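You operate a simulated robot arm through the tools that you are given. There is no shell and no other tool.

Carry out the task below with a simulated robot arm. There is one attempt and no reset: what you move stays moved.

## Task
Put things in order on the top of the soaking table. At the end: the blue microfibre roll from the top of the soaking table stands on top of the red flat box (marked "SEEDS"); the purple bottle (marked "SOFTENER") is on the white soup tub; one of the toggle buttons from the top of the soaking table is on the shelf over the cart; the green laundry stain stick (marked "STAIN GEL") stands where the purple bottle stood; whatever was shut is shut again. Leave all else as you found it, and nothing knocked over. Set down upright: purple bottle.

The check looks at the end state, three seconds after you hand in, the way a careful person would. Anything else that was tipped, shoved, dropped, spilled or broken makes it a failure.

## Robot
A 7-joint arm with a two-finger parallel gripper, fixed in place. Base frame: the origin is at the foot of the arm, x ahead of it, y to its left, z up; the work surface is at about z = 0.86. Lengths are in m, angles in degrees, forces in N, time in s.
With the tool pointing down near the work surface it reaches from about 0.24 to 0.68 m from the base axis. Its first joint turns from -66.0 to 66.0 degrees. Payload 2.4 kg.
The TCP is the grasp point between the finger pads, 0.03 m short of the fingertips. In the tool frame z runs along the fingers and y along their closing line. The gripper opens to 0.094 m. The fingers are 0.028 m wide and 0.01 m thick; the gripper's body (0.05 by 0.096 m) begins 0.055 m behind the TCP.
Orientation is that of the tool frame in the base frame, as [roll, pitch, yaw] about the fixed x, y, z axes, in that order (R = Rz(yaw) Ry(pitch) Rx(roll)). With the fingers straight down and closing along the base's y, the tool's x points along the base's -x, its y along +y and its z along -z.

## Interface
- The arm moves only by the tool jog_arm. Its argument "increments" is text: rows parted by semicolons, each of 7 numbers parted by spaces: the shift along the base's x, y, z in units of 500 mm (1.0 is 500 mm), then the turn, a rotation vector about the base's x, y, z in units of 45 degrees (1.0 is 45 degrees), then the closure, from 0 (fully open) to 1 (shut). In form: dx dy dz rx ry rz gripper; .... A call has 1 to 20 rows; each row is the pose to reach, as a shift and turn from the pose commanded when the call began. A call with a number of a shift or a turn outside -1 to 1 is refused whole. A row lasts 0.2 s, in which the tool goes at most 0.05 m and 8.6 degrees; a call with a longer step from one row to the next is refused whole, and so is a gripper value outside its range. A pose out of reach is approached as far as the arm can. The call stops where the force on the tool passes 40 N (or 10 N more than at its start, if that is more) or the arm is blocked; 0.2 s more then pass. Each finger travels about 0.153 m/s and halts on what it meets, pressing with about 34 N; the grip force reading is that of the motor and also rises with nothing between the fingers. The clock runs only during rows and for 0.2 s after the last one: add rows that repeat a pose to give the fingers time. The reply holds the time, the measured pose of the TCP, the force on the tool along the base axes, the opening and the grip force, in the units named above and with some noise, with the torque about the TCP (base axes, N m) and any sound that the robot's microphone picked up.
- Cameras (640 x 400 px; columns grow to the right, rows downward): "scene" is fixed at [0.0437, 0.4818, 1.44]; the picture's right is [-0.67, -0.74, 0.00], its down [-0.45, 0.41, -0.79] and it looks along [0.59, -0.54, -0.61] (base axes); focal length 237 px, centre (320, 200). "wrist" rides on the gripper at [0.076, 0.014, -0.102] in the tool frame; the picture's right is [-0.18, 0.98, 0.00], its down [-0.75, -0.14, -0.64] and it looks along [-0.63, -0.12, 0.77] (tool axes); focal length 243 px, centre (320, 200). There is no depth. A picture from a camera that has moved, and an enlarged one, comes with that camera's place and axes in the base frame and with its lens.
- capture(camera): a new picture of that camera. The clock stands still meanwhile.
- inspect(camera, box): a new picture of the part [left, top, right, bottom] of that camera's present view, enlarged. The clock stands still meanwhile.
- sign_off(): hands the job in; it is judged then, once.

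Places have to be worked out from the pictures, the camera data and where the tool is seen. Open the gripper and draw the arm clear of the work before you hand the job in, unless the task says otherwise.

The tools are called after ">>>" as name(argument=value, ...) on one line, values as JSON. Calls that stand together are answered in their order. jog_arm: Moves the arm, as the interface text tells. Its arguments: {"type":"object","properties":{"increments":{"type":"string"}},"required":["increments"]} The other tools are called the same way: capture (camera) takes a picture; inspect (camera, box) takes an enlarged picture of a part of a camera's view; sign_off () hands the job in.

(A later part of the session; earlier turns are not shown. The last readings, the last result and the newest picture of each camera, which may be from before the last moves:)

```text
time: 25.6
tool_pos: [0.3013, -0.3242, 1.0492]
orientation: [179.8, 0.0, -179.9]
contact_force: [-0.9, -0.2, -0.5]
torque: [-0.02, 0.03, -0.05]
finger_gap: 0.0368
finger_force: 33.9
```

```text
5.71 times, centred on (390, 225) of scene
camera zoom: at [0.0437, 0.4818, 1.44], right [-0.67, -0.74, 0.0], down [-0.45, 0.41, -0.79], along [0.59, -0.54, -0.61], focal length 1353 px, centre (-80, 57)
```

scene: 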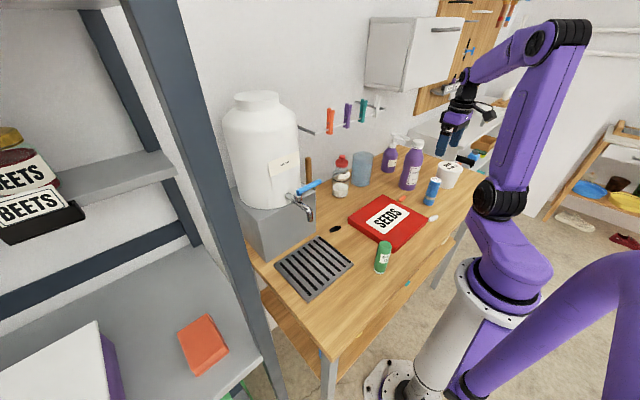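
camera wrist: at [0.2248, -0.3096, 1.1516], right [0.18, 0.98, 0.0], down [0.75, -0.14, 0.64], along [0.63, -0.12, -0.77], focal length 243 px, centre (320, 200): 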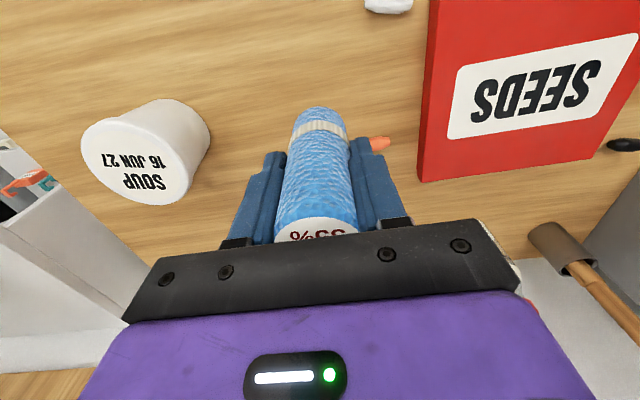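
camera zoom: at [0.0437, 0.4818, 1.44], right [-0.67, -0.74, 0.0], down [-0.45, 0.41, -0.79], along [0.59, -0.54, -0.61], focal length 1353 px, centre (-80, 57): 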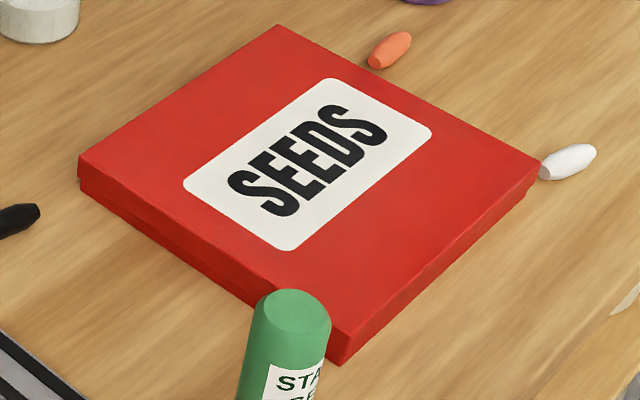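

Box top is at z≈0.887 (≈27 mm thick), spanning to x≈0.437, y≈−0.209. I carry the roll over the box centre at the present height.

>>> jog_arm(increments="0.014 0.08 0 0 0 0 1; 0.028 0.16 0 0 0 0 1; 0.042 0.24 0 0 0 0 1; 0.056 0.32 0 0 0 0 1; 0.07 0.4 0 0 0 0 1; 0.07 0.428 0 0 0 0 1; 0.07 0.428 0 0 0 0 1; 0.07 0.428 -0.08 0 0 0 1; 0.07 0.428 -0.14 0 0 0 1; 0.07 0.428 -0.14 0 0 0 1")

>>> capture(camera="wrist")

>>> capture(camera="scene")

```text
time: 27.8
tool_pos: [0.3368, -0.1127, 0.9798]
orientation: [179.8, 0.0, -179.9]
contact_force: [-0.6, 0.6, -1.1]
torque: [-0.01, -0.04, -0.02]
finger_gap: 0.0367
finger_force: 33.8
```

```text
taken
camera wrist: at [0.2604, -0.0979, 1.0816], right [0.18, 0.98, 0.0], down [0.75, -0.14, 0.64], along [0.63, -0.12, -0.77], focal length 243 px, centre (320, 200)
```

wrist: 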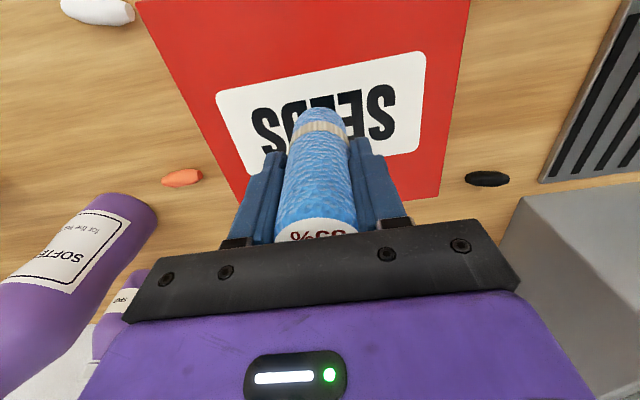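

```text
taken
```

scene: 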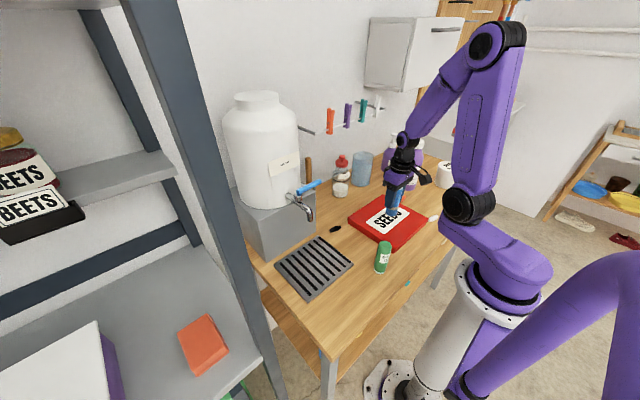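

TCP is at z≈0.980, expected touch at ≈0.955. I lower 20 mm and read the force.

>>> jog_arm(increments="0 0 -0.02 0 0 0 1; 0 0 -0.032 0 0 0 1; 0 0 -0.04 0 0 0 1; 0 0 -0.04 0 0 0 1")

```text
time: 28.8
tool_pos: [0.3376, -0.113, 0.9578]
orientation: [179.8, -0.1, -179.9]
contact_force: [-0.5, 0.3, 0.0]
torque: [0.0, 0.01, -0.02]
finger_gap: 0.0369
finger_force: 33.8
```

No contact yet at 0.958. I go down in 1 mm steps.

>>> jog_arm(increments="0 0 -0.002 0 0 0 1; 0 0 -0.004 0 0 0 1; 0 0 -0.004 0 0 0 1")

>>> inspect(camera="scene", box=[340, 160, 440, 250])

```text
time: 29.6
tool_pos: [0.338, -0.1133, 0.958]
orientation: [-180.0, 0.0, -179.9]
contact_force: [-7.1, 0.7, 33.7]
torque: [0.08, 0.46, 0.04]
finger_gap: 0.037
finger_force: 33.9
```

```text
4.44 times, centred on (390, 205) of scene
camera zoom: at [0.0431, 0.482, 1.44], right [-0.67, -0.74, 0.0], down [-0.45, 0.41, -0.79], along [0.59, -0.54, -0.61], focal length 1052 px, centre (9, 178)
```

zoom: 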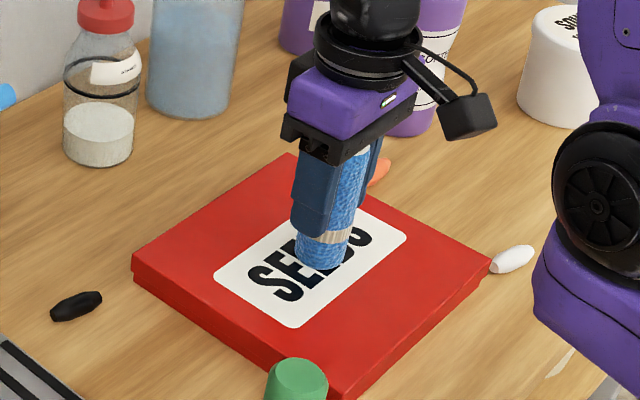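

The roll is touching the box (34 N up). I back off 1.5 mm to ease the load.

>>> jog_arm(increments="0 0 0.003 0 0 0 1; 0 0 0.003 0 0 0 1")

```text
time: 30.2
tool_pos: [0.3391, -0.1138, 0.9592]
orientation: [179.9, 0.0, -180.0]
contact_force: [-0.1, -0.1, -0.3]
torque: [0.0, 0.01, -0.01]
finger_gap: 0.0367
finger_force: 33.9
```

Load is gone (within ~1 mm of the surface). I open the fingers.

>>> jog_arm(increments="0 0 -0.001 0 0 0 1; 0 0 -0.001 0 0 0 0.5; 0 0 -0.001 0 0 0 0.3; 0 0 -0.001 0 0 0 0; 0 0 -0.001 0 0 0 0")

>>> capture(camera="wrist")

```text
time: 31.4
tool_pos: [0.3388, -0.1144, 0.9584]
orientation: [179.8, -0.1, -179.9]
contact_force: [-0.4, 0.7, 0.7]
torque: [0.0, 0.0, 0.0]
finger_gap: 0.0936
finger_force: 0.0
```

```text
taken
camera wrist: at [0.2623, -0.0994, 1.0609], right [0.18, 0.98, 0.0], down [0.75, -0.14, 0.64], along [0.63, -0.12, -0.77], focal length 243 px, centre (320, 200)
```

wrist: 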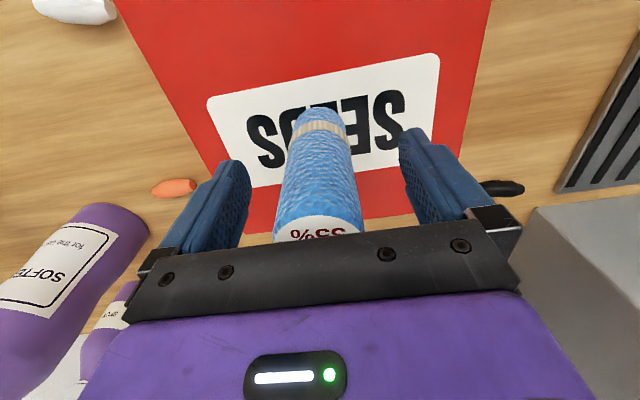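

The roll stands on the box, fingers clear. I rise straight up 0.2 m and check with the scene camera.

>>> jog_arm(increments="0 0 0.06 0 0 0 0; 0 0 0.14 0 0 0 0; 0 0 0.22 0 0 0 0; 0 0 0.3 0 0 0 0; 0 0 0.38 0 0 0 0; 0 0 0.4 0 0 0 0")

>>> inspect(camera="scene", box=[320, 120, 480, 260])

>>> capture(camera="wrist")

```text
time: 32.8
tool_pos: [0.3377, -0.1143, 1.1577]
orientation: [179.9, -0.1, -180.0]
contact_force: [0.2, 1.2, -1.2]
torque: [0.01, 0.0, 0.0]
finger_gap: 0.0942
finger_force: 0.0
```

```text
2.86 times, centred on (400, 190) of scene
camera zoom: at [0.0437, 0.4818, 1.44], right [-0.67, -0.74, 0.0], down [-0.45, 0.41, -0.79], along [0.59, -0.54, -0.61], focal length 676 px, centre (91, 229)
```

zoom: 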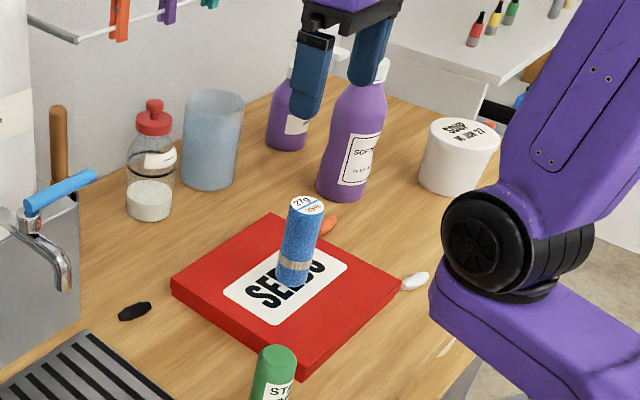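

```text
taken
camera wrist: at [0.2618, -0.0993, 1.2612], right [0.18, 0.98, 0.0], down [0.75, -0.14, 0.64], along [0.63, -0.12, -0.77], focal length 243 px, centre (320, 200)
```

wrist: 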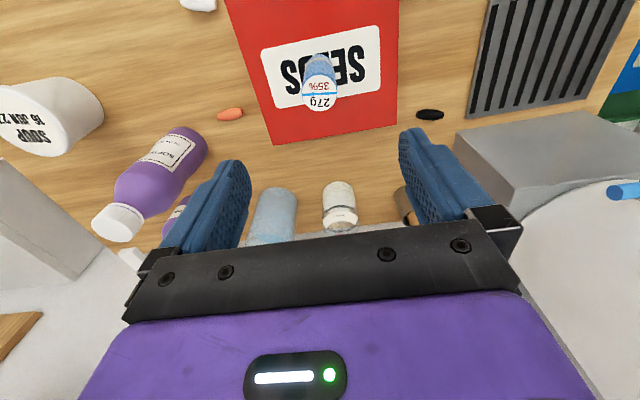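

Roll stands on the box and nothing else moved. Next the softener (≈(0.419,−0.370), top z≈1.07): I move above it at z≈1.19 for alignment, staying clear of the wall cabinet in front of x≈0.53.

>>> jog_arm(increments="0 0 0.06 0 0 0 0; 0.02 -0.08 0.06 0 0 0 0; 0.045 -0.16 0.06 0 0 0 0; 0.07 -0.24 0.06 0 0 0 0; 0.095 -0.32 0.06 0 0 0 0; 0.12 -0.4 0.06 0 0 0 0; 0.145 -0.47 0.06 0 0 0 0; 0.162 -0.512 0.06 0 0 0 0; 0.162 -0.512 0.06 0 0 0 0; 0.162 -0.512 0.06 0 0 0 0")

>>> capture(camera="wrist")

>>> capture(camera="scene")

```text
time: 35.0
tool_pos: [0.4212, -0.3695, 1.1853]
orientation: [179.9, 0.0, -180.0]
contact_force: [-0.3, -0.3, -0.4]
torque: [0.01, -0.03, -0.01]
finger_gap: 0.0937
finger_force: 0.1
```

```text
taken
camera wrist: at [0.3452, -0.3554, 1.2886], right [0.18, 0.98, 0.0], down [0.75, -0.14, 0.64], along [0.63, -0.12, -0.77], focal length 243 px, centre (320, 200)
```

wrist: 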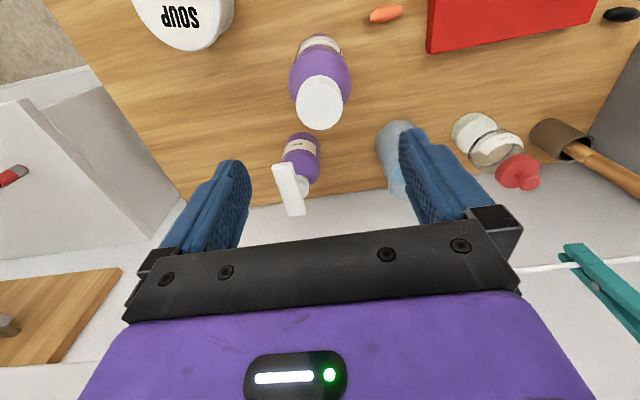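

```text
taken
```

scene: 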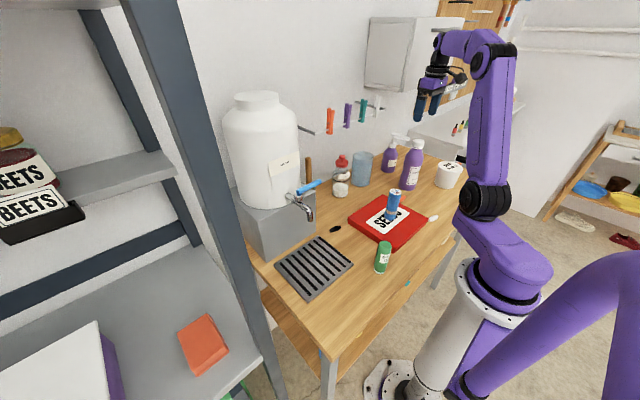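

I enlarge the bottle to get the cap centre and base.

>>> inspect(camera="wrist", box=[260, 20, 380, 140])

>>> inspect(camera="scene", box=[370, 120, 470, 200])

>>> inspect(camera="scene", box=[350, 0, 510, 130])

```text
3.33 times, centred on (320, 80) of wrist
camera zoom: at [0.3452, -0.3554, 1.2886], right [0.18, 0.98, 0.0], down [0.75, -0.14, 0.64], along [0.63, -0.12, -0.77], focal length 809 px, centre (320, 600)
```

zoom: 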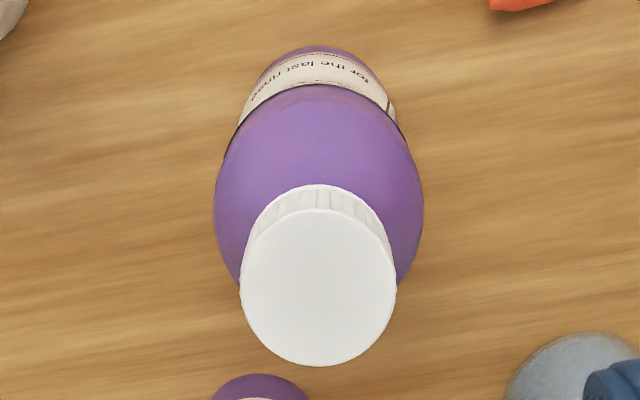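

```text
5.00 times, centred on (420, 160) of scene
camera zoom: at [0.0437, 0.4818, 1.44], right [-0.67, -0.74, 0.0], down [-0.45, 0.41, -0.79], along [0.59, -0.54, -0.61], focal length 1184 px, centre (-180, 400)
```

zoom: 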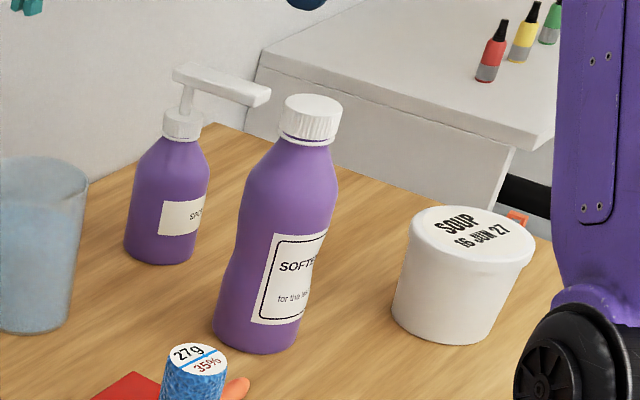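

```text
3.08 times, centred on (430, 65) of scene
camera zoom: at [0.0437, 0.4818, 1.44], right [-0.67, -0.74, 0.0], down [-0.45, 0.41, -0.79], along [0.59, -0.54, -0.61], focal length 728 px, centre (-18, 615)
```

zoom: 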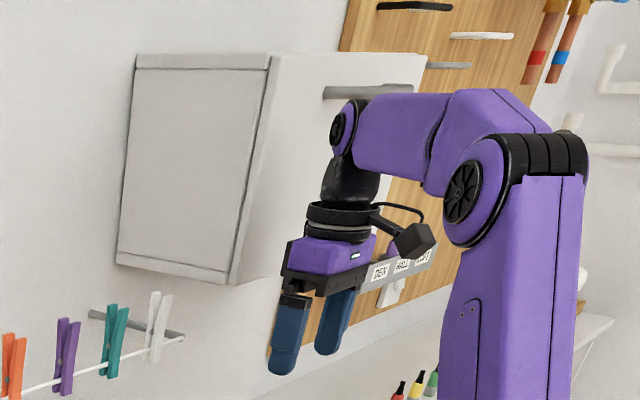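

Cap centre ≈(0.419,−0.370), cap Ø≈42 mm, cap spans z≈1.042–1.069 with the shoulder widening beneath. I'll grip by the cap: descend to TCP z≈1.072 so the fingertips end just at the cap's lower rim.

>>> jog_arm(increments="-0.004 -0.001 -0.08 0 0 0 0; -0.004 -0.001 -0.15 0 0 0 0; -0.004 -0.001 -0.2 0 0 0 0; -0.004 -0.001 -0.226 0 0 0 0; -0.004 -0.001 -0.226 0 0 0 0; -0.004 -0.001 -0.226 0 0 0 0")

>>> capture(camera="wrist")

>>> inspect(camera="scene", box=[370, 90, 470, 180])

```text
time: 36.4
tool_pos: [0.419, -0.3689, 1.0739]
orientation: [179.9, 0.0, -180.0]
contact_force: [-0.2, 1.2, 0.3]
torque: [0.03, -0.03, 0.0]
finger_gap: 0.0938
finger_force: 0.1
```

```text
taken
camera wrist: at [0.3425, -0.3547, 1.177], right [0.18, 0.98, 0.0], down [0.75, -0.14, 0.64], along [0.63, -0.12, -0.77], focal length 243 px, centre (320, 200)
```

wrist: 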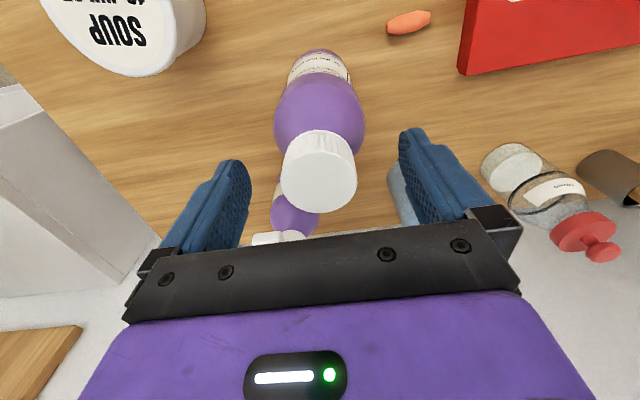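

```text
4.44 times, centred on (420, 135) of scene
camera zoom: at [0.0437, 0.4818, 1.44], right [-0.67, -0.74, 0.0], down [-0.45, 0.41, -0.79], along [0.59, -0.54, -0.61], focal length 1052 px, centre (-124, 489)
```

zoom: 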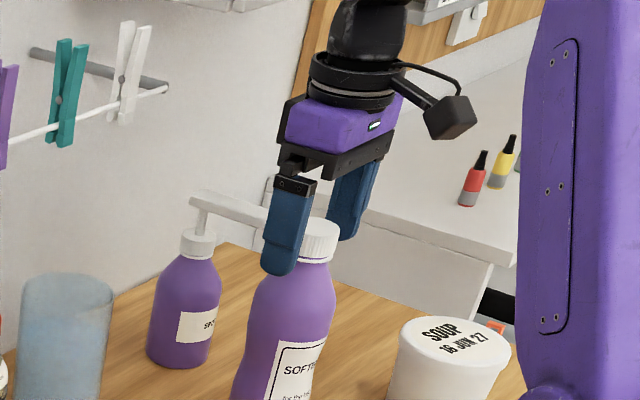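

Cap is centred between the fingers (column 320), fingertips at about the cap's lower rim. I lower 2 mm and close.

>>> jog_arm(increments="0 -0.002 -0.004 0 0 0 0; 0 -0.002 -0.004 0 0 0 0.4; 0 -0.002 -0.004 0 0 0 0.7; 0 -0.002 -0.004 0 0 0 1; 0 -0.002 -0.004 0 0 0 1; 0 -0.002 -0.004 0 0 0 1")

>>> capture(camera="wrist")

```text
time: 37.8
tool_pos: [0.4198, -0.3724, 1.0737]
orientation: [179.8, 0.1, -179.8]
contact_force: [-0.9, 2.1, 0.0]
torque: [0.17, 0.0, -0.03]
finger_gap: 0.0392
finger_force: 34.1
```

```text
taken
camera wrist: at [0.3424, -0.3565, 1.1756], right [0.18, 0.98, 0.0], down [0.75, -0.14, 0.64], along [0.63, -0.12, -0.77], focal length 243 px, centre (320, 200)
```

wrist: 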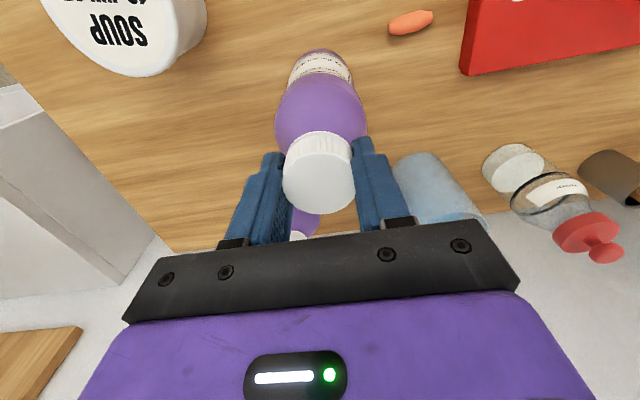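

Cap gripped (gap 39 mm, 34 N); the bottle's spot is recorded as ≈(0.4185,−0.3705). I lift 30 mm and check the grip holds.

>>> jog_arm(increments="0 0 0.01 0 0 0 1; 0 0 0.03 0 0 0 1; 0 0 0.06 0 0 0 1; 0 0 0.06 0 0 0 1")

>>> inspect(camera="scene", box=[350, 80, 490, 200])

```text
time: 38.8
tool_pos: [0.4176, -0.3713, 1.1031]
orientation: [179.9, 0.0, -180.0]
contact_force: [1.2, 0.2, -4.3]
torque: [0.04, 0.01, 0.02]
finger_gap: 0.0393
finger_force: 34.0
```

```text
3.33 times, centred on (420, 140) of scene
camera zoom: at [0.0438, 0.4817, 1.4401], right [-0.67, -0.74, 0.0], down [-0.45, 0.41, -0.79], along [0.59, -0.54, -0.61], focal length 789 px, centre (-13, 400)
```

zoom: 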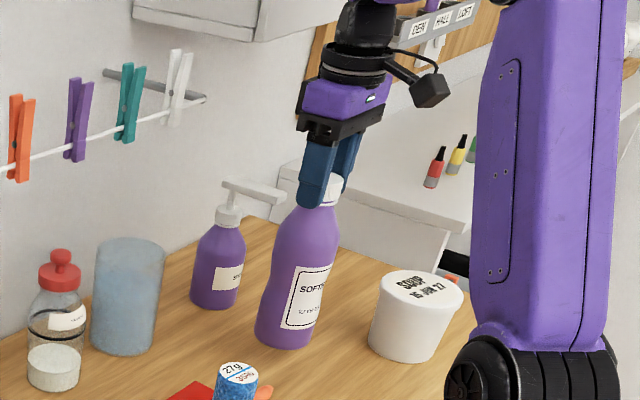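

Bottle is held (≈4.3 N weight) and clear of the table. I draw it back toward −x away from the pump bottle, raise it to ~0.986 bottom height, then carry it over to the tub at ≈(0.317,−0.509), lid z≈0.948.

>>> jog_arm(increments="-0.03 0 0.01 0 0 0 1; -0.07 0 0.03 0 0 0 1; -0.12 0 0.05 0 0 0 1; -0.16 0 0.09 0 0 0 1; -0.19 0 0.14 0 0 0 1; -0.2 0 0.19 0 0 0 1; -0.2 -0.03 0.2 0 0 0 1; -0.2 -0.08 0.2 0 0 0 1; -0.2 -0.13 0.2 0 0 0 1; -0.2 -0.18 0.2 0 0 0 1; -0.2 -0.23 0.2 0 0 0 1; -0.2 -0.26 0.2 0 0 0 1; -0.2 -0.277 0.2 0 0 0 1; -0.2 -0.277 0.2 0 0 0 1; -0.2 -0.277 0.2 0 0 0 1")

>>> capture(camera="wrist")

>>> inspect(camera="scene", box=[380, 80, 520, 200])

```text
time: 42.0
tool_pos: [0.3173, -0.5102, 1.2024]
orientation: [179.8, 0.0, -179.9]
contact_force: [-0.1, -0.4, -4.2]
torque: [-0.01, -0.01, 0.02]
finger_gap: 0.0392
finger_force: 34.1
```

```text
taken
camera wrist: at [0.2408, -0.4954, 1.305], right [0.18, 0.98, 0.0], down [0.75, -0.14, 0.64], along [0.63, -0.12, -0.77], focal length 243 px, centre (320, 200)
```

wrist: 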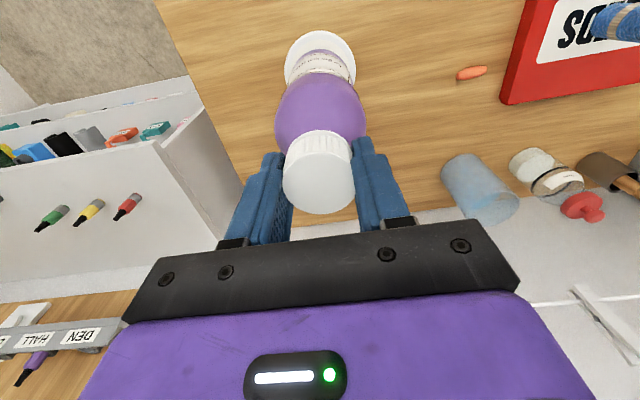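

```text
3.33 times, centred on (450, 140) of scene
camera zoom: at [0.0438, 0.4817, 1.4401], right [-0.67, -0.74, 0.0], down [-0.45, 0.41, -0.79], along [0.59, -0.54, -0.61], focal length 789 px, centre (-113, 400)
```

zoom: 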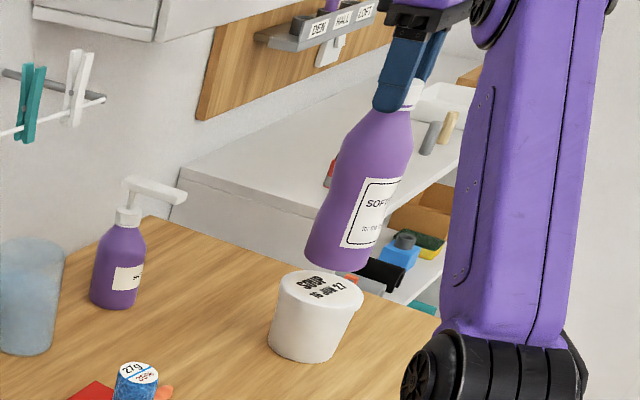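

Bottle hangs centred over the lid (lid column ≈319, centre ≈(0.3165,−0.509)). I lower 36 mm toward the expected contact at TCP z≈1.161.

>>> jog_arm(increments="0 0 -0.02 0 0 0 1; 0 0 -0.04 0 0 0 1; 0 0 -0.06 0 0 0 1; 0 0 -0.07 0 0 0 1; 0 0 -0.07 0 0 0 1; 0 0 -0.07 0 0 0 1")

>>> inspect(camera="scene", box=[400, 110, 500, 200])

```text
time: 43.4
tool_pos: [0.3182, -0.5106, 1.1671]
orientation: [179.9, -0.1, -179.9]
contact_force: [-0.4, 0.4, -3.5]
torque: [-0.01, 0.02, -0.02]
finger_gap: 0.0391
finger_force: 33.7
```

```text
4.44 times, centred on (450, 155) of scene
camera zoom: at [0.0438, 0.4817, 1.4401], right [-0.67, -0.74, 0.0], down [-0.45, 0.41, -0.79], along [0.59, -0.54, -0.61], focal length 1052 px, centre (-258, 400)
```

zoom: 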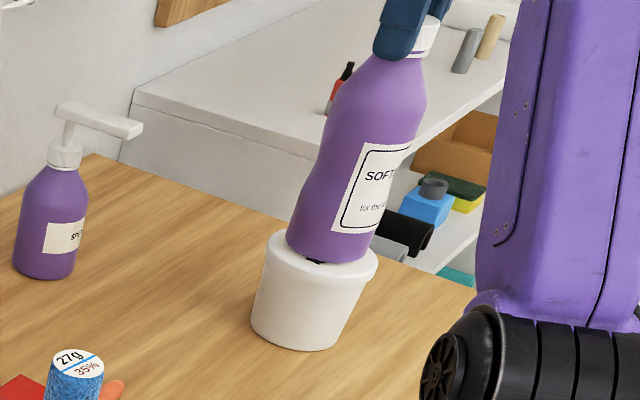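

Still carrying full weight, a few mm to go, well centred. I lower 3 mm in small steps.

>>> jog_arm(increments="0 0 -0.002 0 0 0 1; 0 0 -0.004 0 0 0 1; 0 0 -0.006 0 0 0 1; 0 0 -0.006 0 0 0 1")

```text
time: 44.4
tool_pos: [0.3177, -0.5093, 1.1635]
orientation: [179.9, -0.1, -179.9]
contact_force: [0.3, 0.4, -3.6]
torque: [0.0, -0.02, -0.02]
finger_gap: 0.0392
finger_force: 33.8
```

Not yet touching (still −3.6 N). Two more millimetres.

>>> jog_arm(increments="0 0 -0.002 0 0 0 1; 0 0 -0.004 0 0 0 1; 0 0 -0.004 0 0 0 1")

```text
time: 45.2
tool_pos: [0.3182, -0.5102, 1.1631]
orientation: [-179.9, 0.1, -179.9]
contact_force: [0.2, 0.5, 5.3]
torque: [0.08, 0.15, 0.03]
finger_gap: 0.0393
finger_force: 33.7
```

Contact: the lid now carries the bottle (+5 N). I ease 0.5 mm and check before releasing.

>>> jog_arm(increments="0 0 0.001 0 0 0 1; 0 0 0.001 0 0 0 1; 0 0 0.001 0 0 0 1")

>>> inspect(camera="scene", box=[420, 140, 490, 200])

```text
time: 46.0
tool_pos: [0.318, -0.5106, 1.1636]
orientation: [-180.0, 0.0, -179.9]
contact_force: [1.6, 0.9, 4.6]
torque: [0.06, 0.04, 0.02]
finger_gap: 0.0393
finger_force: 33.6
```

```text
6.67 times, centred on (455, 170) of scene
camera zoom: at [0.0437, 0.4819, 1.44], right [-0.67, -0.74, 0.0], down [-0.45, 0.41, -0.79], along [0.59, -0.54, -0.61], focal length 1578 px, centre (-580, 400)
```

zoom: 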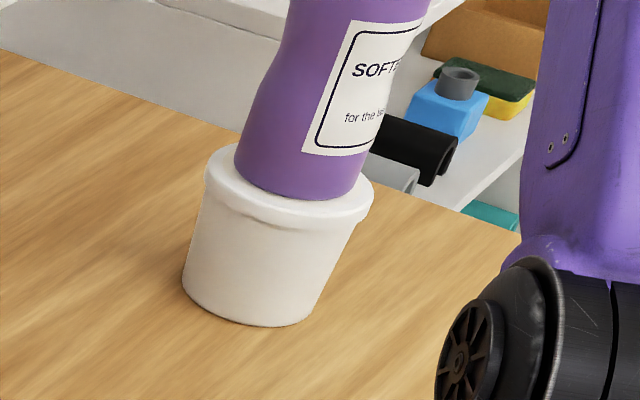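

Bottle sits centred on the lid. I open the fingers and wait.

>>> jog_arm(increments="0 0 0 0 0 0 0.55; 0 0 0 0 0 0 0.45; 0 0 0 0 0 0 0.2; 0 0 0 0 0 0 0; 0 0 0 0 0 0 0")

>>> capture(camera="wrist")

```text
time: 47.2
tool_pos: [0.3183, -0.5094, 1.1629]
orientation: [179.9, 0.0, -180.0]
contact_force: [0.1, -0.2, -0.5]
torque: [-0.03, 0.01, 0.01]
finger_gap: 0.0938
finger_force: 0.1
```

```text
taken
camera wrist: at [0.2414, -0.495, 1.2653], right [0.18, 0.98, 0.0], down [0.75, -0.14, 0.64], along [0.63, -0.12, -0.77], focal length 243 px, centre (320, 200)
```

wrist: 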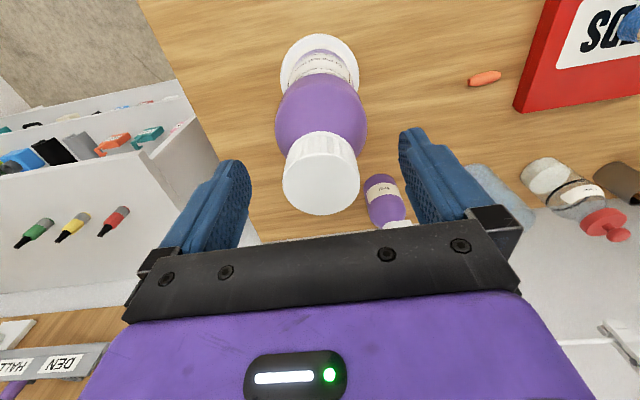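

The bottle stands free and upright on the tub. I rise straight up 0.1 m and verify.

>>> jog_arm(increments="0 0 0.03 0 0 0 0; 0 0 0.08 0 0 0 0; 0 0 0.14 0 0 0 0; 0 0 0.2 0 0 0 0; 0 0 0.2 0 0 0 0")

>>> inspect(camera="scene", box=[320, 80, 520, 260])

>>> capture(camera="wrist")

```text
time: 48.4
tool_pos: [0.3147, -0.5032, 1.2433]
orientation: [179.8, 0.0, -179.9]
contact_force: [-0.7, 0.1, 0.4]
torque: [-0.01, 0.02, 0.02]
finger_gap: 0.0943
finger_force: 0.0
out of reach, approached as far as the arm can: row 4, 5
```

```text
2.22 times, centred on (420, 170) of scene
camera zoom: at [0.0437, 0.4818, 1.44], right [-0.67, -0.74, 0.0], down [-0.45, 0.41, -0.79], along [0.59, -0.54, -0.61], focal length 526 px, centre (98, 267)
```

zoom: 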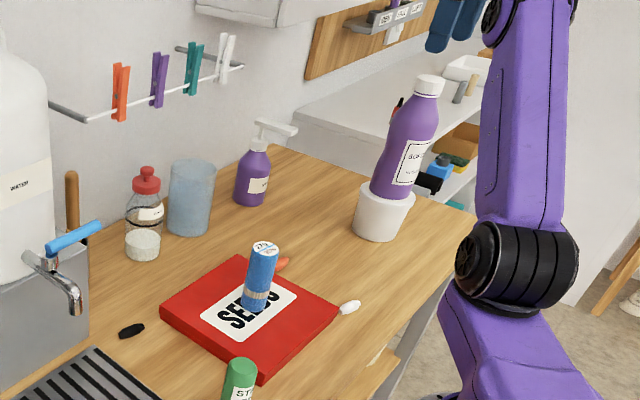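

```text
taken
camera wrist: at [0.2375, -0.4892, 1.3457], right [0.18, 0.98, 0.0], down [0.75, -0.14, 0.64], along [0.63, -0.12, -0.77], focal length 243 px, centre (320, 200)
```

wrist: 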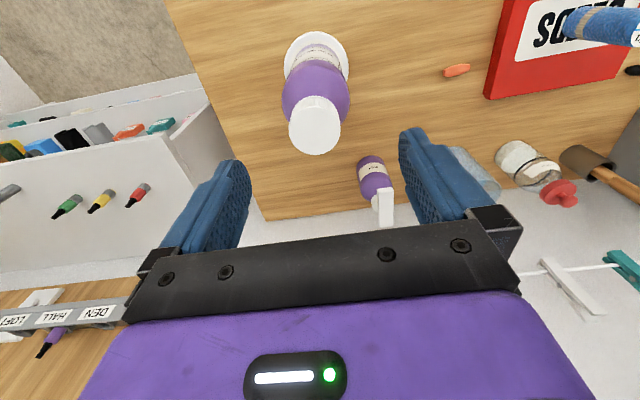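

The softener is upright on the tub; roll and everything else in place. Now I travel toward the stain stick at ≈(0.239,0.071), staying high.

>>> jog_arm(increments="-0.01 0.06 -0.03 0 0 0 0; -0.02 0.14 -0.03 0 0 0 0; -0.03 0.22 -0.03 0 0 0 0; -0.05 0.3 -0.05 0 0 0 0; -0.07 0.38 -0.08 0 0 0 0; -0.1 0.46 -0.1 0 0 0 0; -0.1 0.54 -0.12 0 0 0 0; -0.1 0.62 -0.14 0 0 0 0; -0.1 0.7 -0.16 0 0 0 0; -0.1 0.78 -0.16 0 0 0 0; -0.1 0.86 -0.16 0 0 0 0; -0.1 0.94 -0.16 0 0 0 0; -0.1 1 -0.16 0 0 0 0; -0.1 1 -0.16 0 0 0 0")

>>> capture(camera="wrist")

```text
time: 51.4
tool_pos: [0.2601, 0.0003, 1.1634]
orientation: [179.9, -0.1, 180.0]
contact_force: [-0.7, 0.4, 0.3]
torque: [-0.03, 0.0, -0.03]
finger_gap: 0.0942
finger_force: 0.0
```

```text
taken
camera wrist: at [0.1828, 0.0152, 1.2661], right [0.18, 0.98, 0.0], down [0.75, -0.14, 0.64], along [0.63, -0.12, -0.77], focal length 243 px, centre (320, 200)
```

wrist: 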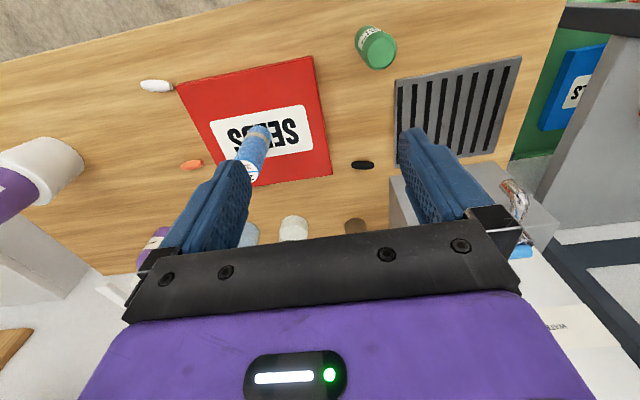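

I enlarge the stain stick and the toggles from this viewpoint.

>>> inspect(camera="wrist", box=[330, 10, 450, 85])

>>> inspect(camera="wrist", box=[330, 110, 450, 185])

>>> inspect(camera="scene", box=[360, 220, 440, 290])

```text
5.33 times, centred on (390, 48) of wrist
camera zoom: at [0.1828, 0.0152, 1.2661], right [0.18, 0.98, 0.0], down [0.75, -0.14, 0.64], along [0.63, -0.12, -0.77], focal length 1294 px, centre (-53, 1013)
```

zoom: 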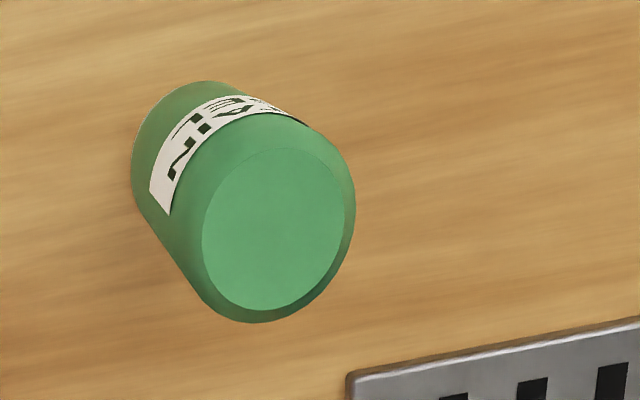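

```text
5.33 times, centred on (390, 148) of wrist
camera zoom: at [0.1828, 0.0152, 1.2661], right [0.18, 0.98, 0.0], down [0.75, -0.14, 0.64], along [0.63, -0.12, -0.77], focal length 1294 px, centre (-53, 480)
```

zoom: 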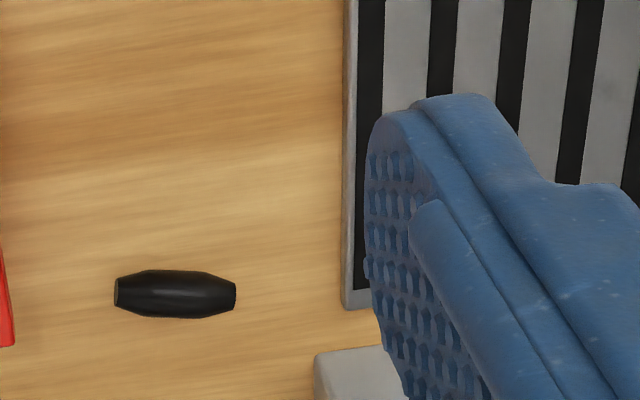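

```text
5.71 times, centred on (400, 255) of scene
camera zoom: at [0.0437, 0.4818, 1.44], right [-0.67, -0.74, 0.0], down [-0.45, 0.41, -0.79], along [0.59, -0.54, -0.61], focal length 1353 px, centre (-137, -114)
```

zoom: 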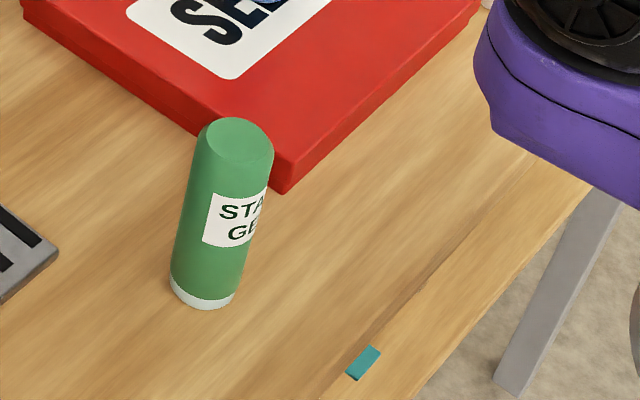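

Stick measured at ≈(0.238,0.071), Ø≈32 mm, top z≈0.969; black toggle is free beside the box. I move over the stick at z≈1.06 and look for alignment.

>>> jog_arm(increments="-0.02 0.07 0 0 0 0 0; -0.042 0.139 0 0 0 0 0; -0.042 0.139 -0.08 0 0 0 0; -0.042 0.139 -0.15 0 0 0 0; -0.042 0.139 -0.2 0 0 0 0; -0.042 0.139 -0.2 0 0 0 0")

>>> capture(camera="wrist")

```text
time: 52.8
tool_pos: [0.2425, 0.0669, 1.0632]
orientation: [179.9, 0.0, -179.7]
contact_force: [-0.1, -0.8, 0.5]
torque: [0.01, 0.0, -0.02]
finger_gap: 0.094
finger_force: 0.0
out of reach, approached as far as the arm can: row 4, 5
```

```text
taken
camera wrist: at [0.1661, 0.0814, 1.1657], right [0.18, 0.98, 0.0], down [0.75, -0.14, 0.64], along [0.63, -0.11, -0.77], focal length 243 px, centre (320, 200)
```

wrist: 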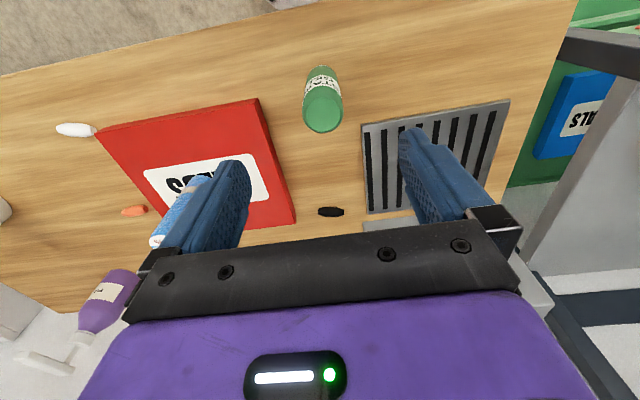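

The arm is at its inner reach limit here (x≈0.242), 4 mm beyond the stick's centre along the pad width, which is tolerable. I enlarge to check the lateral (y) alignment.

>>> inspect(camera="wrist", box=[272, 60, 372, 140])

```text
5.00 times, centred on (322, 100) of wrist
camera zoom: at [0.1661, 0.0814, 1.1657], right [0.18, 0.98, 0.0], down [0.75, -0.14, 0.64], along [0.63, -0.11, -0.77], focal length 1213 px, centre (310, 700)
```

zoom: 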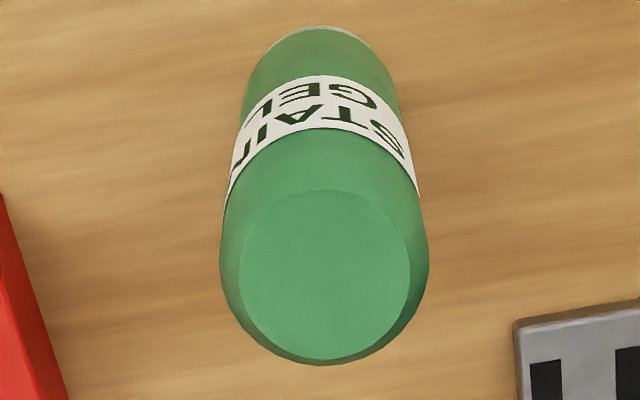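

Stick centre is ≈(0.2397,0.0703), about 3 mm +y of the tool axis. I correct y and descend to TCP z≈0.926.

>>> jog_arm(increments="0 0.006 -0.06 0 0 0 0; 0 0.006 -0.12 0 0 0 0; 0 0.006 -0.18 0 0 0 0; 0 0.006 -0.23 0 0 0 0; 0 0.006 -0.274 0 0 0 0; 0 0.006 -0.274 0 0 0 0")

>>> capture(camera="wrist")

```text
time: 54.2
tool_pos: [0.2624, 0.059, 0.929]
orientation: [179.9, 0.0, -179.9]
contact_force: [1.0, -0.4, 0.4]
torque: [-0.04, 0.03, -0.01]
finger_gap: 0.0938
finger_force: 0.1
out of reach, approached as far as the arm can: row 2, 3, 4, 5, 6
```

```text
taken
camera wrist: at [0.186, 0.0735, 1.0302], right [0.18, 0.98, 0.0], down [0.75, -0.14, 0.64], along [0.63, -0.12, -0.77], focal length 243 px, centre (320, 200)
```

wrist: 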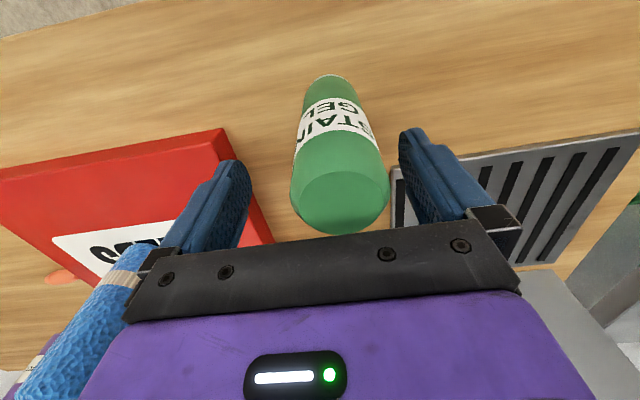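

The arm drifts outward at low height (min reach ≈0.27 there), so a vertical grasp cannot reach the stick. I'll rise, then tilt the tool ~18° so the fingers point back toward the base, which shifts the wrist outward.

>>> jog_arm(increments="0 0 0.08 0 0 0 0; 0 0 0.16 0 0 0 0; 0 0 0.22 0 0 0 0; 0 0 0.22 0 0 0 0")

>>> jog_arm(increments="0 0 0 0 0.1 0 0; 0 0 0 0 0.2 0 0; 0 0 0 0 0.3 0 0; 0 0 0 0 0.4 0 0; 0 0 0 0 0.4 0 0")

>>> capture(camera="wrist")

```text
time: 55.2
tool_pos: [0.2616, 0.0605, 1.0393]
orientation: [179.9, -0.1, -180.0]
contact_force: [-0.6, 0.4, 0.5]
torque: [0.03, -0.01, 0.0]
finger_gap: 0.0941
finger_force: 0.1
```

```text
time: 56.4
tool_pos: [0.2615, 0.0618, 1.0383]
orientation: [179.9, -18.1, -179.9]
contact_force: [0.2, -0.5, 0.2]
torque: [-0.01, 0.05, 0.05]
finger_gap: 0.0942
finger_force: 0.1
```

```text
taken
camera wrist: at [0.2203, 0.0762, 1.1591], right [0.17, 0.98, -0.06], down [0.92, -0.14, 0.38], along [0.36, -0.12, -0.92], focal length 243 px, centre (320, 200)
```

wrist: 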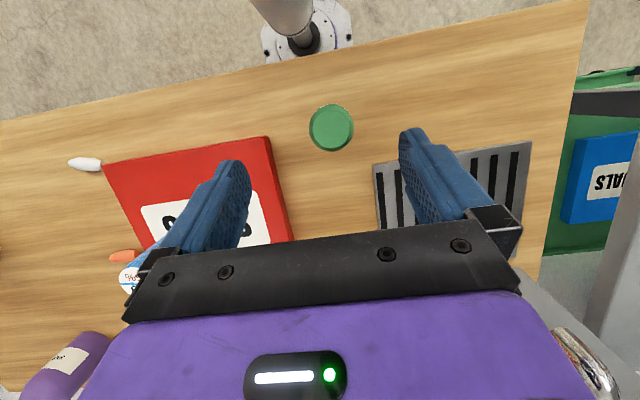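

The tilt works and the stick reads ≈(0.239,0.0704). I shift over it at this height first and check reach.

>>> jog_arm(increments="-0.022 0.008 0 0 0 0 0; -0.044 0.0164 0 0 0 0 0; -0.044 0.0164 0 0 0 0 0")

>>> capture(camera="wrist")

```text
time: 57.2
tool_pos: [0.2408, 0.0698, 1.0388]
orientation: [179.9, -18.1, -179.9]
contact_force: [0.4, -0.9, 0.3]
torque: [0.03, 0.01, -0.02]
finger_gap: 0.0942
finger_force: 0.1
```

```text
taken
camera wrist: at [0.1985, 0.0844, 1.1598], right [0.17, 0.98, -0.06], down [0.92, -0.14, 0.38], along [0.36, -0.12, -0.92], focal length 243 px, centre (320, 200)
```

wrist: 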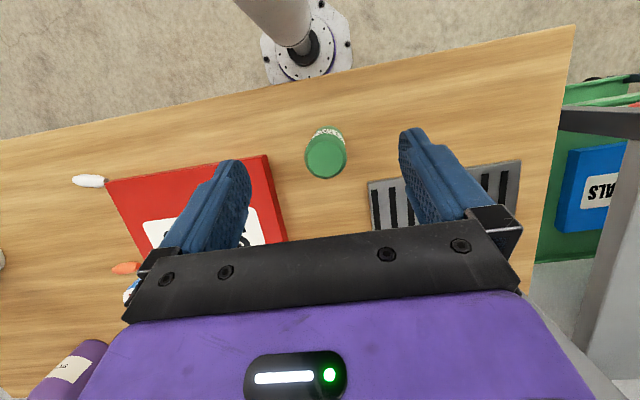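

In position without reach trouble. I descend to TCP z≈0.932.

>>> jog_arm(increments="0 0 -0.06 0 0 0 0; 0 0 -0.12 0 0 0 0; 0 0 -0.17 0 0 0 0; 0 0 -0.214 0 0 0 0; 0 0 -0.214 0 0 0 0")

>>> capture(camera="wrist")

>>> inspect(camera="scene", box=[330, 190, 450, 300])

```text
time: 58.4
tool_pos: [0.2395, 0.0705, 0.9291]
orientation: [179.9, -18.0, -180.0]
contact_force: [0.9, 0.0, 0.1]
torque: [0.0, -0.01, 0.01]
finger_gap: 0.0938
finger_force: 0.1
```

```text
taken
camera wrist: at [0.1988, 0.0856, 1.0503], right [0.17, 0.98, -0.06], down [0.92, -0.14, 0.38], along [0.36, -0.12, -0.92], focal length 243 px, centre (320, 200)
```

wrist: 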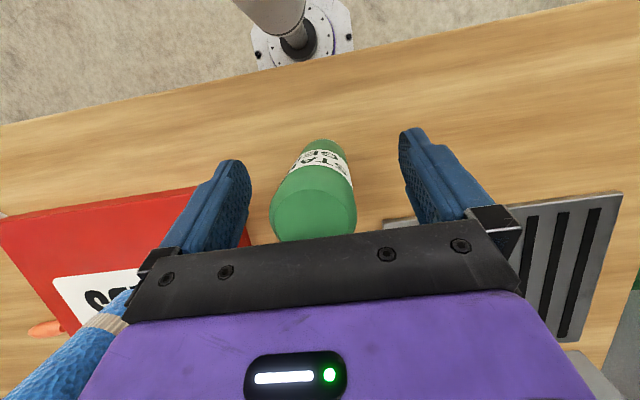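

```text
3.64 times, centred on (390, 245) of scene
camera zoom: at [0.0437, 0.4818, 1.44], right [-0.67, -0.74, 0.0], down [-0.45, 0.41, -0.79], along [0.59, -0.54, -0.61], focal length 861 px, centre (66, 36)
```

zoom: 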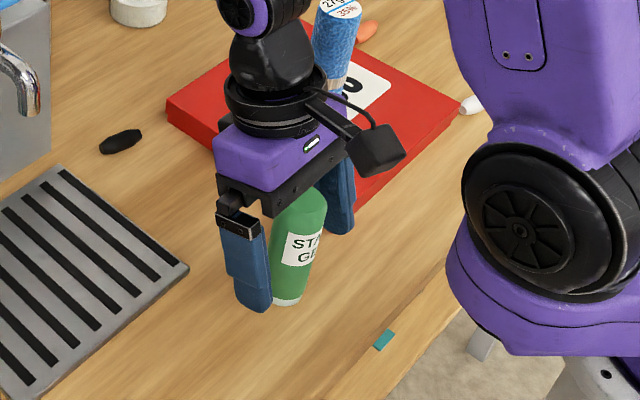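

The stick stands between the fingers, both clear of box and tray. I close.

>>> jog_arm(increments="0 -0.002 0 0 0 0 0.4; 0 -0.002 0 0 0 0 0.7; 0 -0.002 0 0 0 0 1; 0 -0.002 0 0 0 0 1; 0 -0.002 0 0 0 0 1")

```text
time: 59.6
tool_pos: [0.2401, 0.0712, 0.9295]
orientation: [179.9, -18.1, -179.9]
contact_force: [0.5, 0.4, 0.4]
torque: [-0.02, -0.01, -0.02]
finger_gap: 0.0376
finger_force: 34.3
```

Gripped (gap 37.6 mm). I lift to TCP z≈1.13 and check the stick in hand.

>>> jog_arm(increments="0 0 0.04 0 0 0 1; 0 0 0.1 0 0 0 1; 0 0 0.18 0 0 0 1; 0 0 0.26 0 0 0 1; 0 0 0.34 0 0 0 1; 0 0 0.4 0 0 0 1; 0 0 0.4 0 0 0 1")

>>> capture(camera="scene")

>>> capture(camera="wrist")

```text
time: 61.2
tool_pos: [0.2381, 0.0684, 1.1327]
orientation: [179.9, -17.9, -179.9]
contact_force: [0.2, -0.6, -0.4]
torque: [0.03, 0.02, 0.02]
finger_gap: 0.0376
finger_force: 34.1
```

```text
taken
```

scene: 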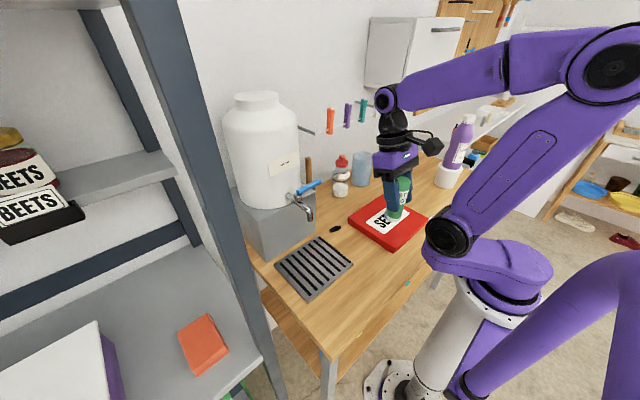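

```text
taken
camera wrist: at [0.1974, 0.083, 1.253], right [0.17, 0.98, -0.06], down [0.92, -0.14, 0.38], along [0.36, -0.12, -0.92], focal length 243 px, centre (320, 200)
```

wrist: 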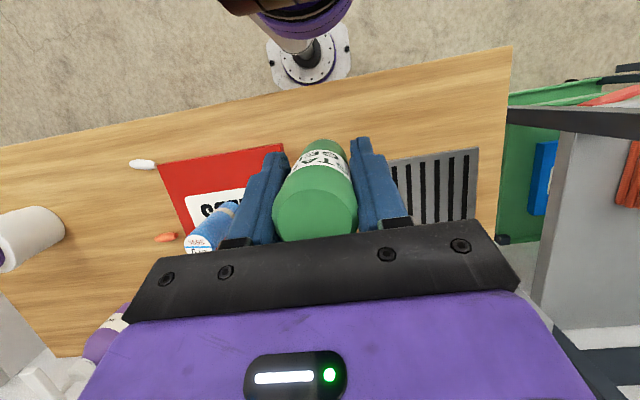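

Held firmly. I carry it at this height to the free area at ≈(0.31,−0.34), where I will set it down to re-grip with a vertical tool.

>>> jog_arm(increments="0.014 -0.06 0 0 0 0 1; 0.028 -0.14 0 0 0 0 1; 0.042 -0.22 0 0 0 0 1; 0.056 -0.3 0 0 0 0 1; 0.07 -0.38 0 0 0 0 1; 0.084 -0.46 0 0 0 0 1; 0.098 -0.54 0 0 0 0 1; 0.112 -0.62 0 0 0 0 1; 0.126 -0.7 0 0 0 0 1; 0.14 -0.77 0 0 0 0 1; 0.144 -0.82 0 0 0 0 1; 0.144 -0.82 0 0 0 0 1; 0.144 -0.82 0 0 0 0 1")

>>> capture(camera="wrist")

>>> inspect(camera="scene", box=[350, 90, 510, 220])

```text
time: 64.0
tool_pos: [0.3111, -0.3389, 1.1318]
orientation: [179.9, -18.0, -179.9]
contact_force: [-0.4, 0.5, -0.8]
torque: [-0.01, 0.02, 0.02]
finger_gap: 0.0375
finger_force: 33.8
```

```text
taken
camera wrist: at [0.2709, -0.3246, 1.2534], right [0.17, 0.98, -0.06], down [0.92, -0.14, 0.38], along [0.36, -0.12, -0.92], focal length 243 px, centre (320, 200)
```

wrist: 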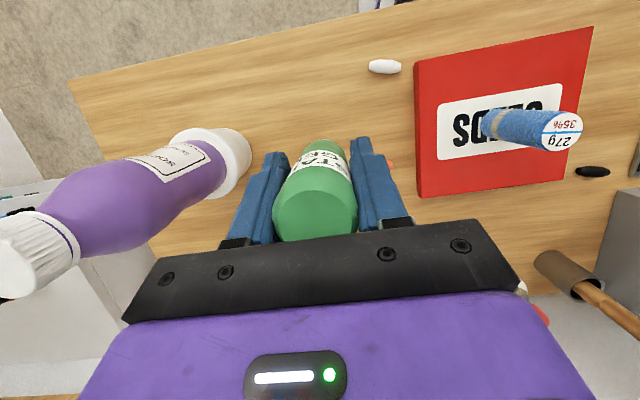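

```text
3.08 times, centred on (430, 155) of scene
camera zoom: at [0.0437, 0.4818, 1.44], right [-0.67, -0.74, 0.0], down [-0.45, 0.41, -0.79], along [0.59, -0.54, -0.61], focal length 728 px, centre (-18, 338)
```

zoom: 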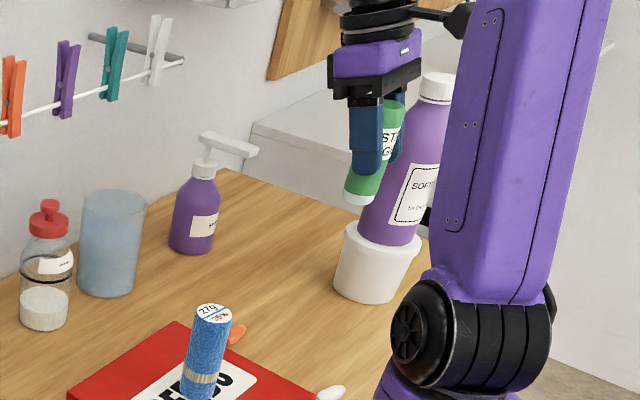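

The stick is vertical and the spot below is free. I lower to TCP z≈0.936, just above the expected touch at 0.9295.

>>> jog_arm(increments="0 0 -0.08 0 0 0 1; 0 0 -0.16 0 0 0 1; 0 0 -0.24 0 0 0 1; 0 0 -0.3 0 0 0 1; 0 0 -0.35 0 0 0 1; 0 0 -0.38 0 0 0 1; 0 0 -0.39 0 0 0 1; 0 0 -0.39 0 0 0 1")

```text
time: 65.8
tool_pos: [0.3102, -0.3384, 0.9356]
orientation: [179.9, -18.0, -179.9]
contact_force: [0.3, -0.5, -0.9]
torque: [0.0, 0.0, -0.01]
finger_gap: 0.0375
finger_force: 33.7
```

No contact yet at 0.9356. I step down 5 mm gradually.

>>> jog_arm(increments="0 0 -0.004 0 0 0 1; 0 0 -0.007 0 0 0 1; 0 0 -0.01 0 0 0 1; 0 0 -0.01 0 0 0 1")

```text
time: 66.8
tool_pos: [0.3116, -0.3407, 0.9305]
orientation: [180.0, -18.1, -179.9]
contact_force: [-0.1, 0.0, -1.1]
torque: [0.03, 0.02, -0.03]
finger_gap: 0.0374
finger_force: 34.4
```

Still free. One more small step of 1.5 mm.

>>> jog_arm(increments="0 0 -0.001 0 0 0 1; 0 0 -0.002 0 0 0 1; 0 0 -0.003 0 0 0 1; 0 0 -0.003 0 0 0 1")

```text
time: 67.8
tool_pos: [0.3109, -0.3414, 0.9299]
orientation: [-180.0, -17.9, -179.9]
contact_force: [-0.9, 2.1, 12.1]
torque: [0.31, 0.03, -0.02]
finger_gap: 0.0375
finger_force: 34.5
```

Touching (12 N). I open the fingers here.

>>> jog_arm(increments="0 0 0.001 0 0 0 1; 0 0 0.001 0 0 0 0.55; 0 0 0.001 0 0 0 0.3; 0 0 0.001 0 0 0 0; 0 0 0.001 0 0 0 0")

>>> capture(camera="wrist")

```text
time: 69.0
tool_pos: [0.3131, -0.3412, 0.9297]
orientation: [179.9, -18.0, -179.9]
contact_force: [-0.9, 0.9, 0.4]
torque: [0.02, 0.01, 0.02]
finger_gap: 0.0939
finger_force: 0.1
```

```text
taken
camera wrist: at [0.2702, -0.3259, 1.0508], right [0.17, 0.98, -0.06], down [0.92, -0.14, 0.38], along [0.36, -0.12, -0.92], focal length 243 px, centre (320, 200)
```

wrist: 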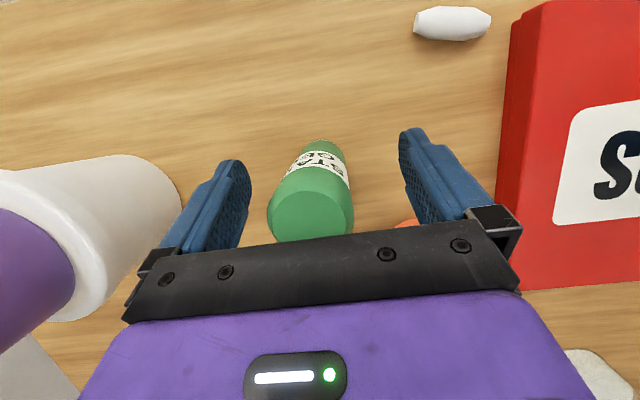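

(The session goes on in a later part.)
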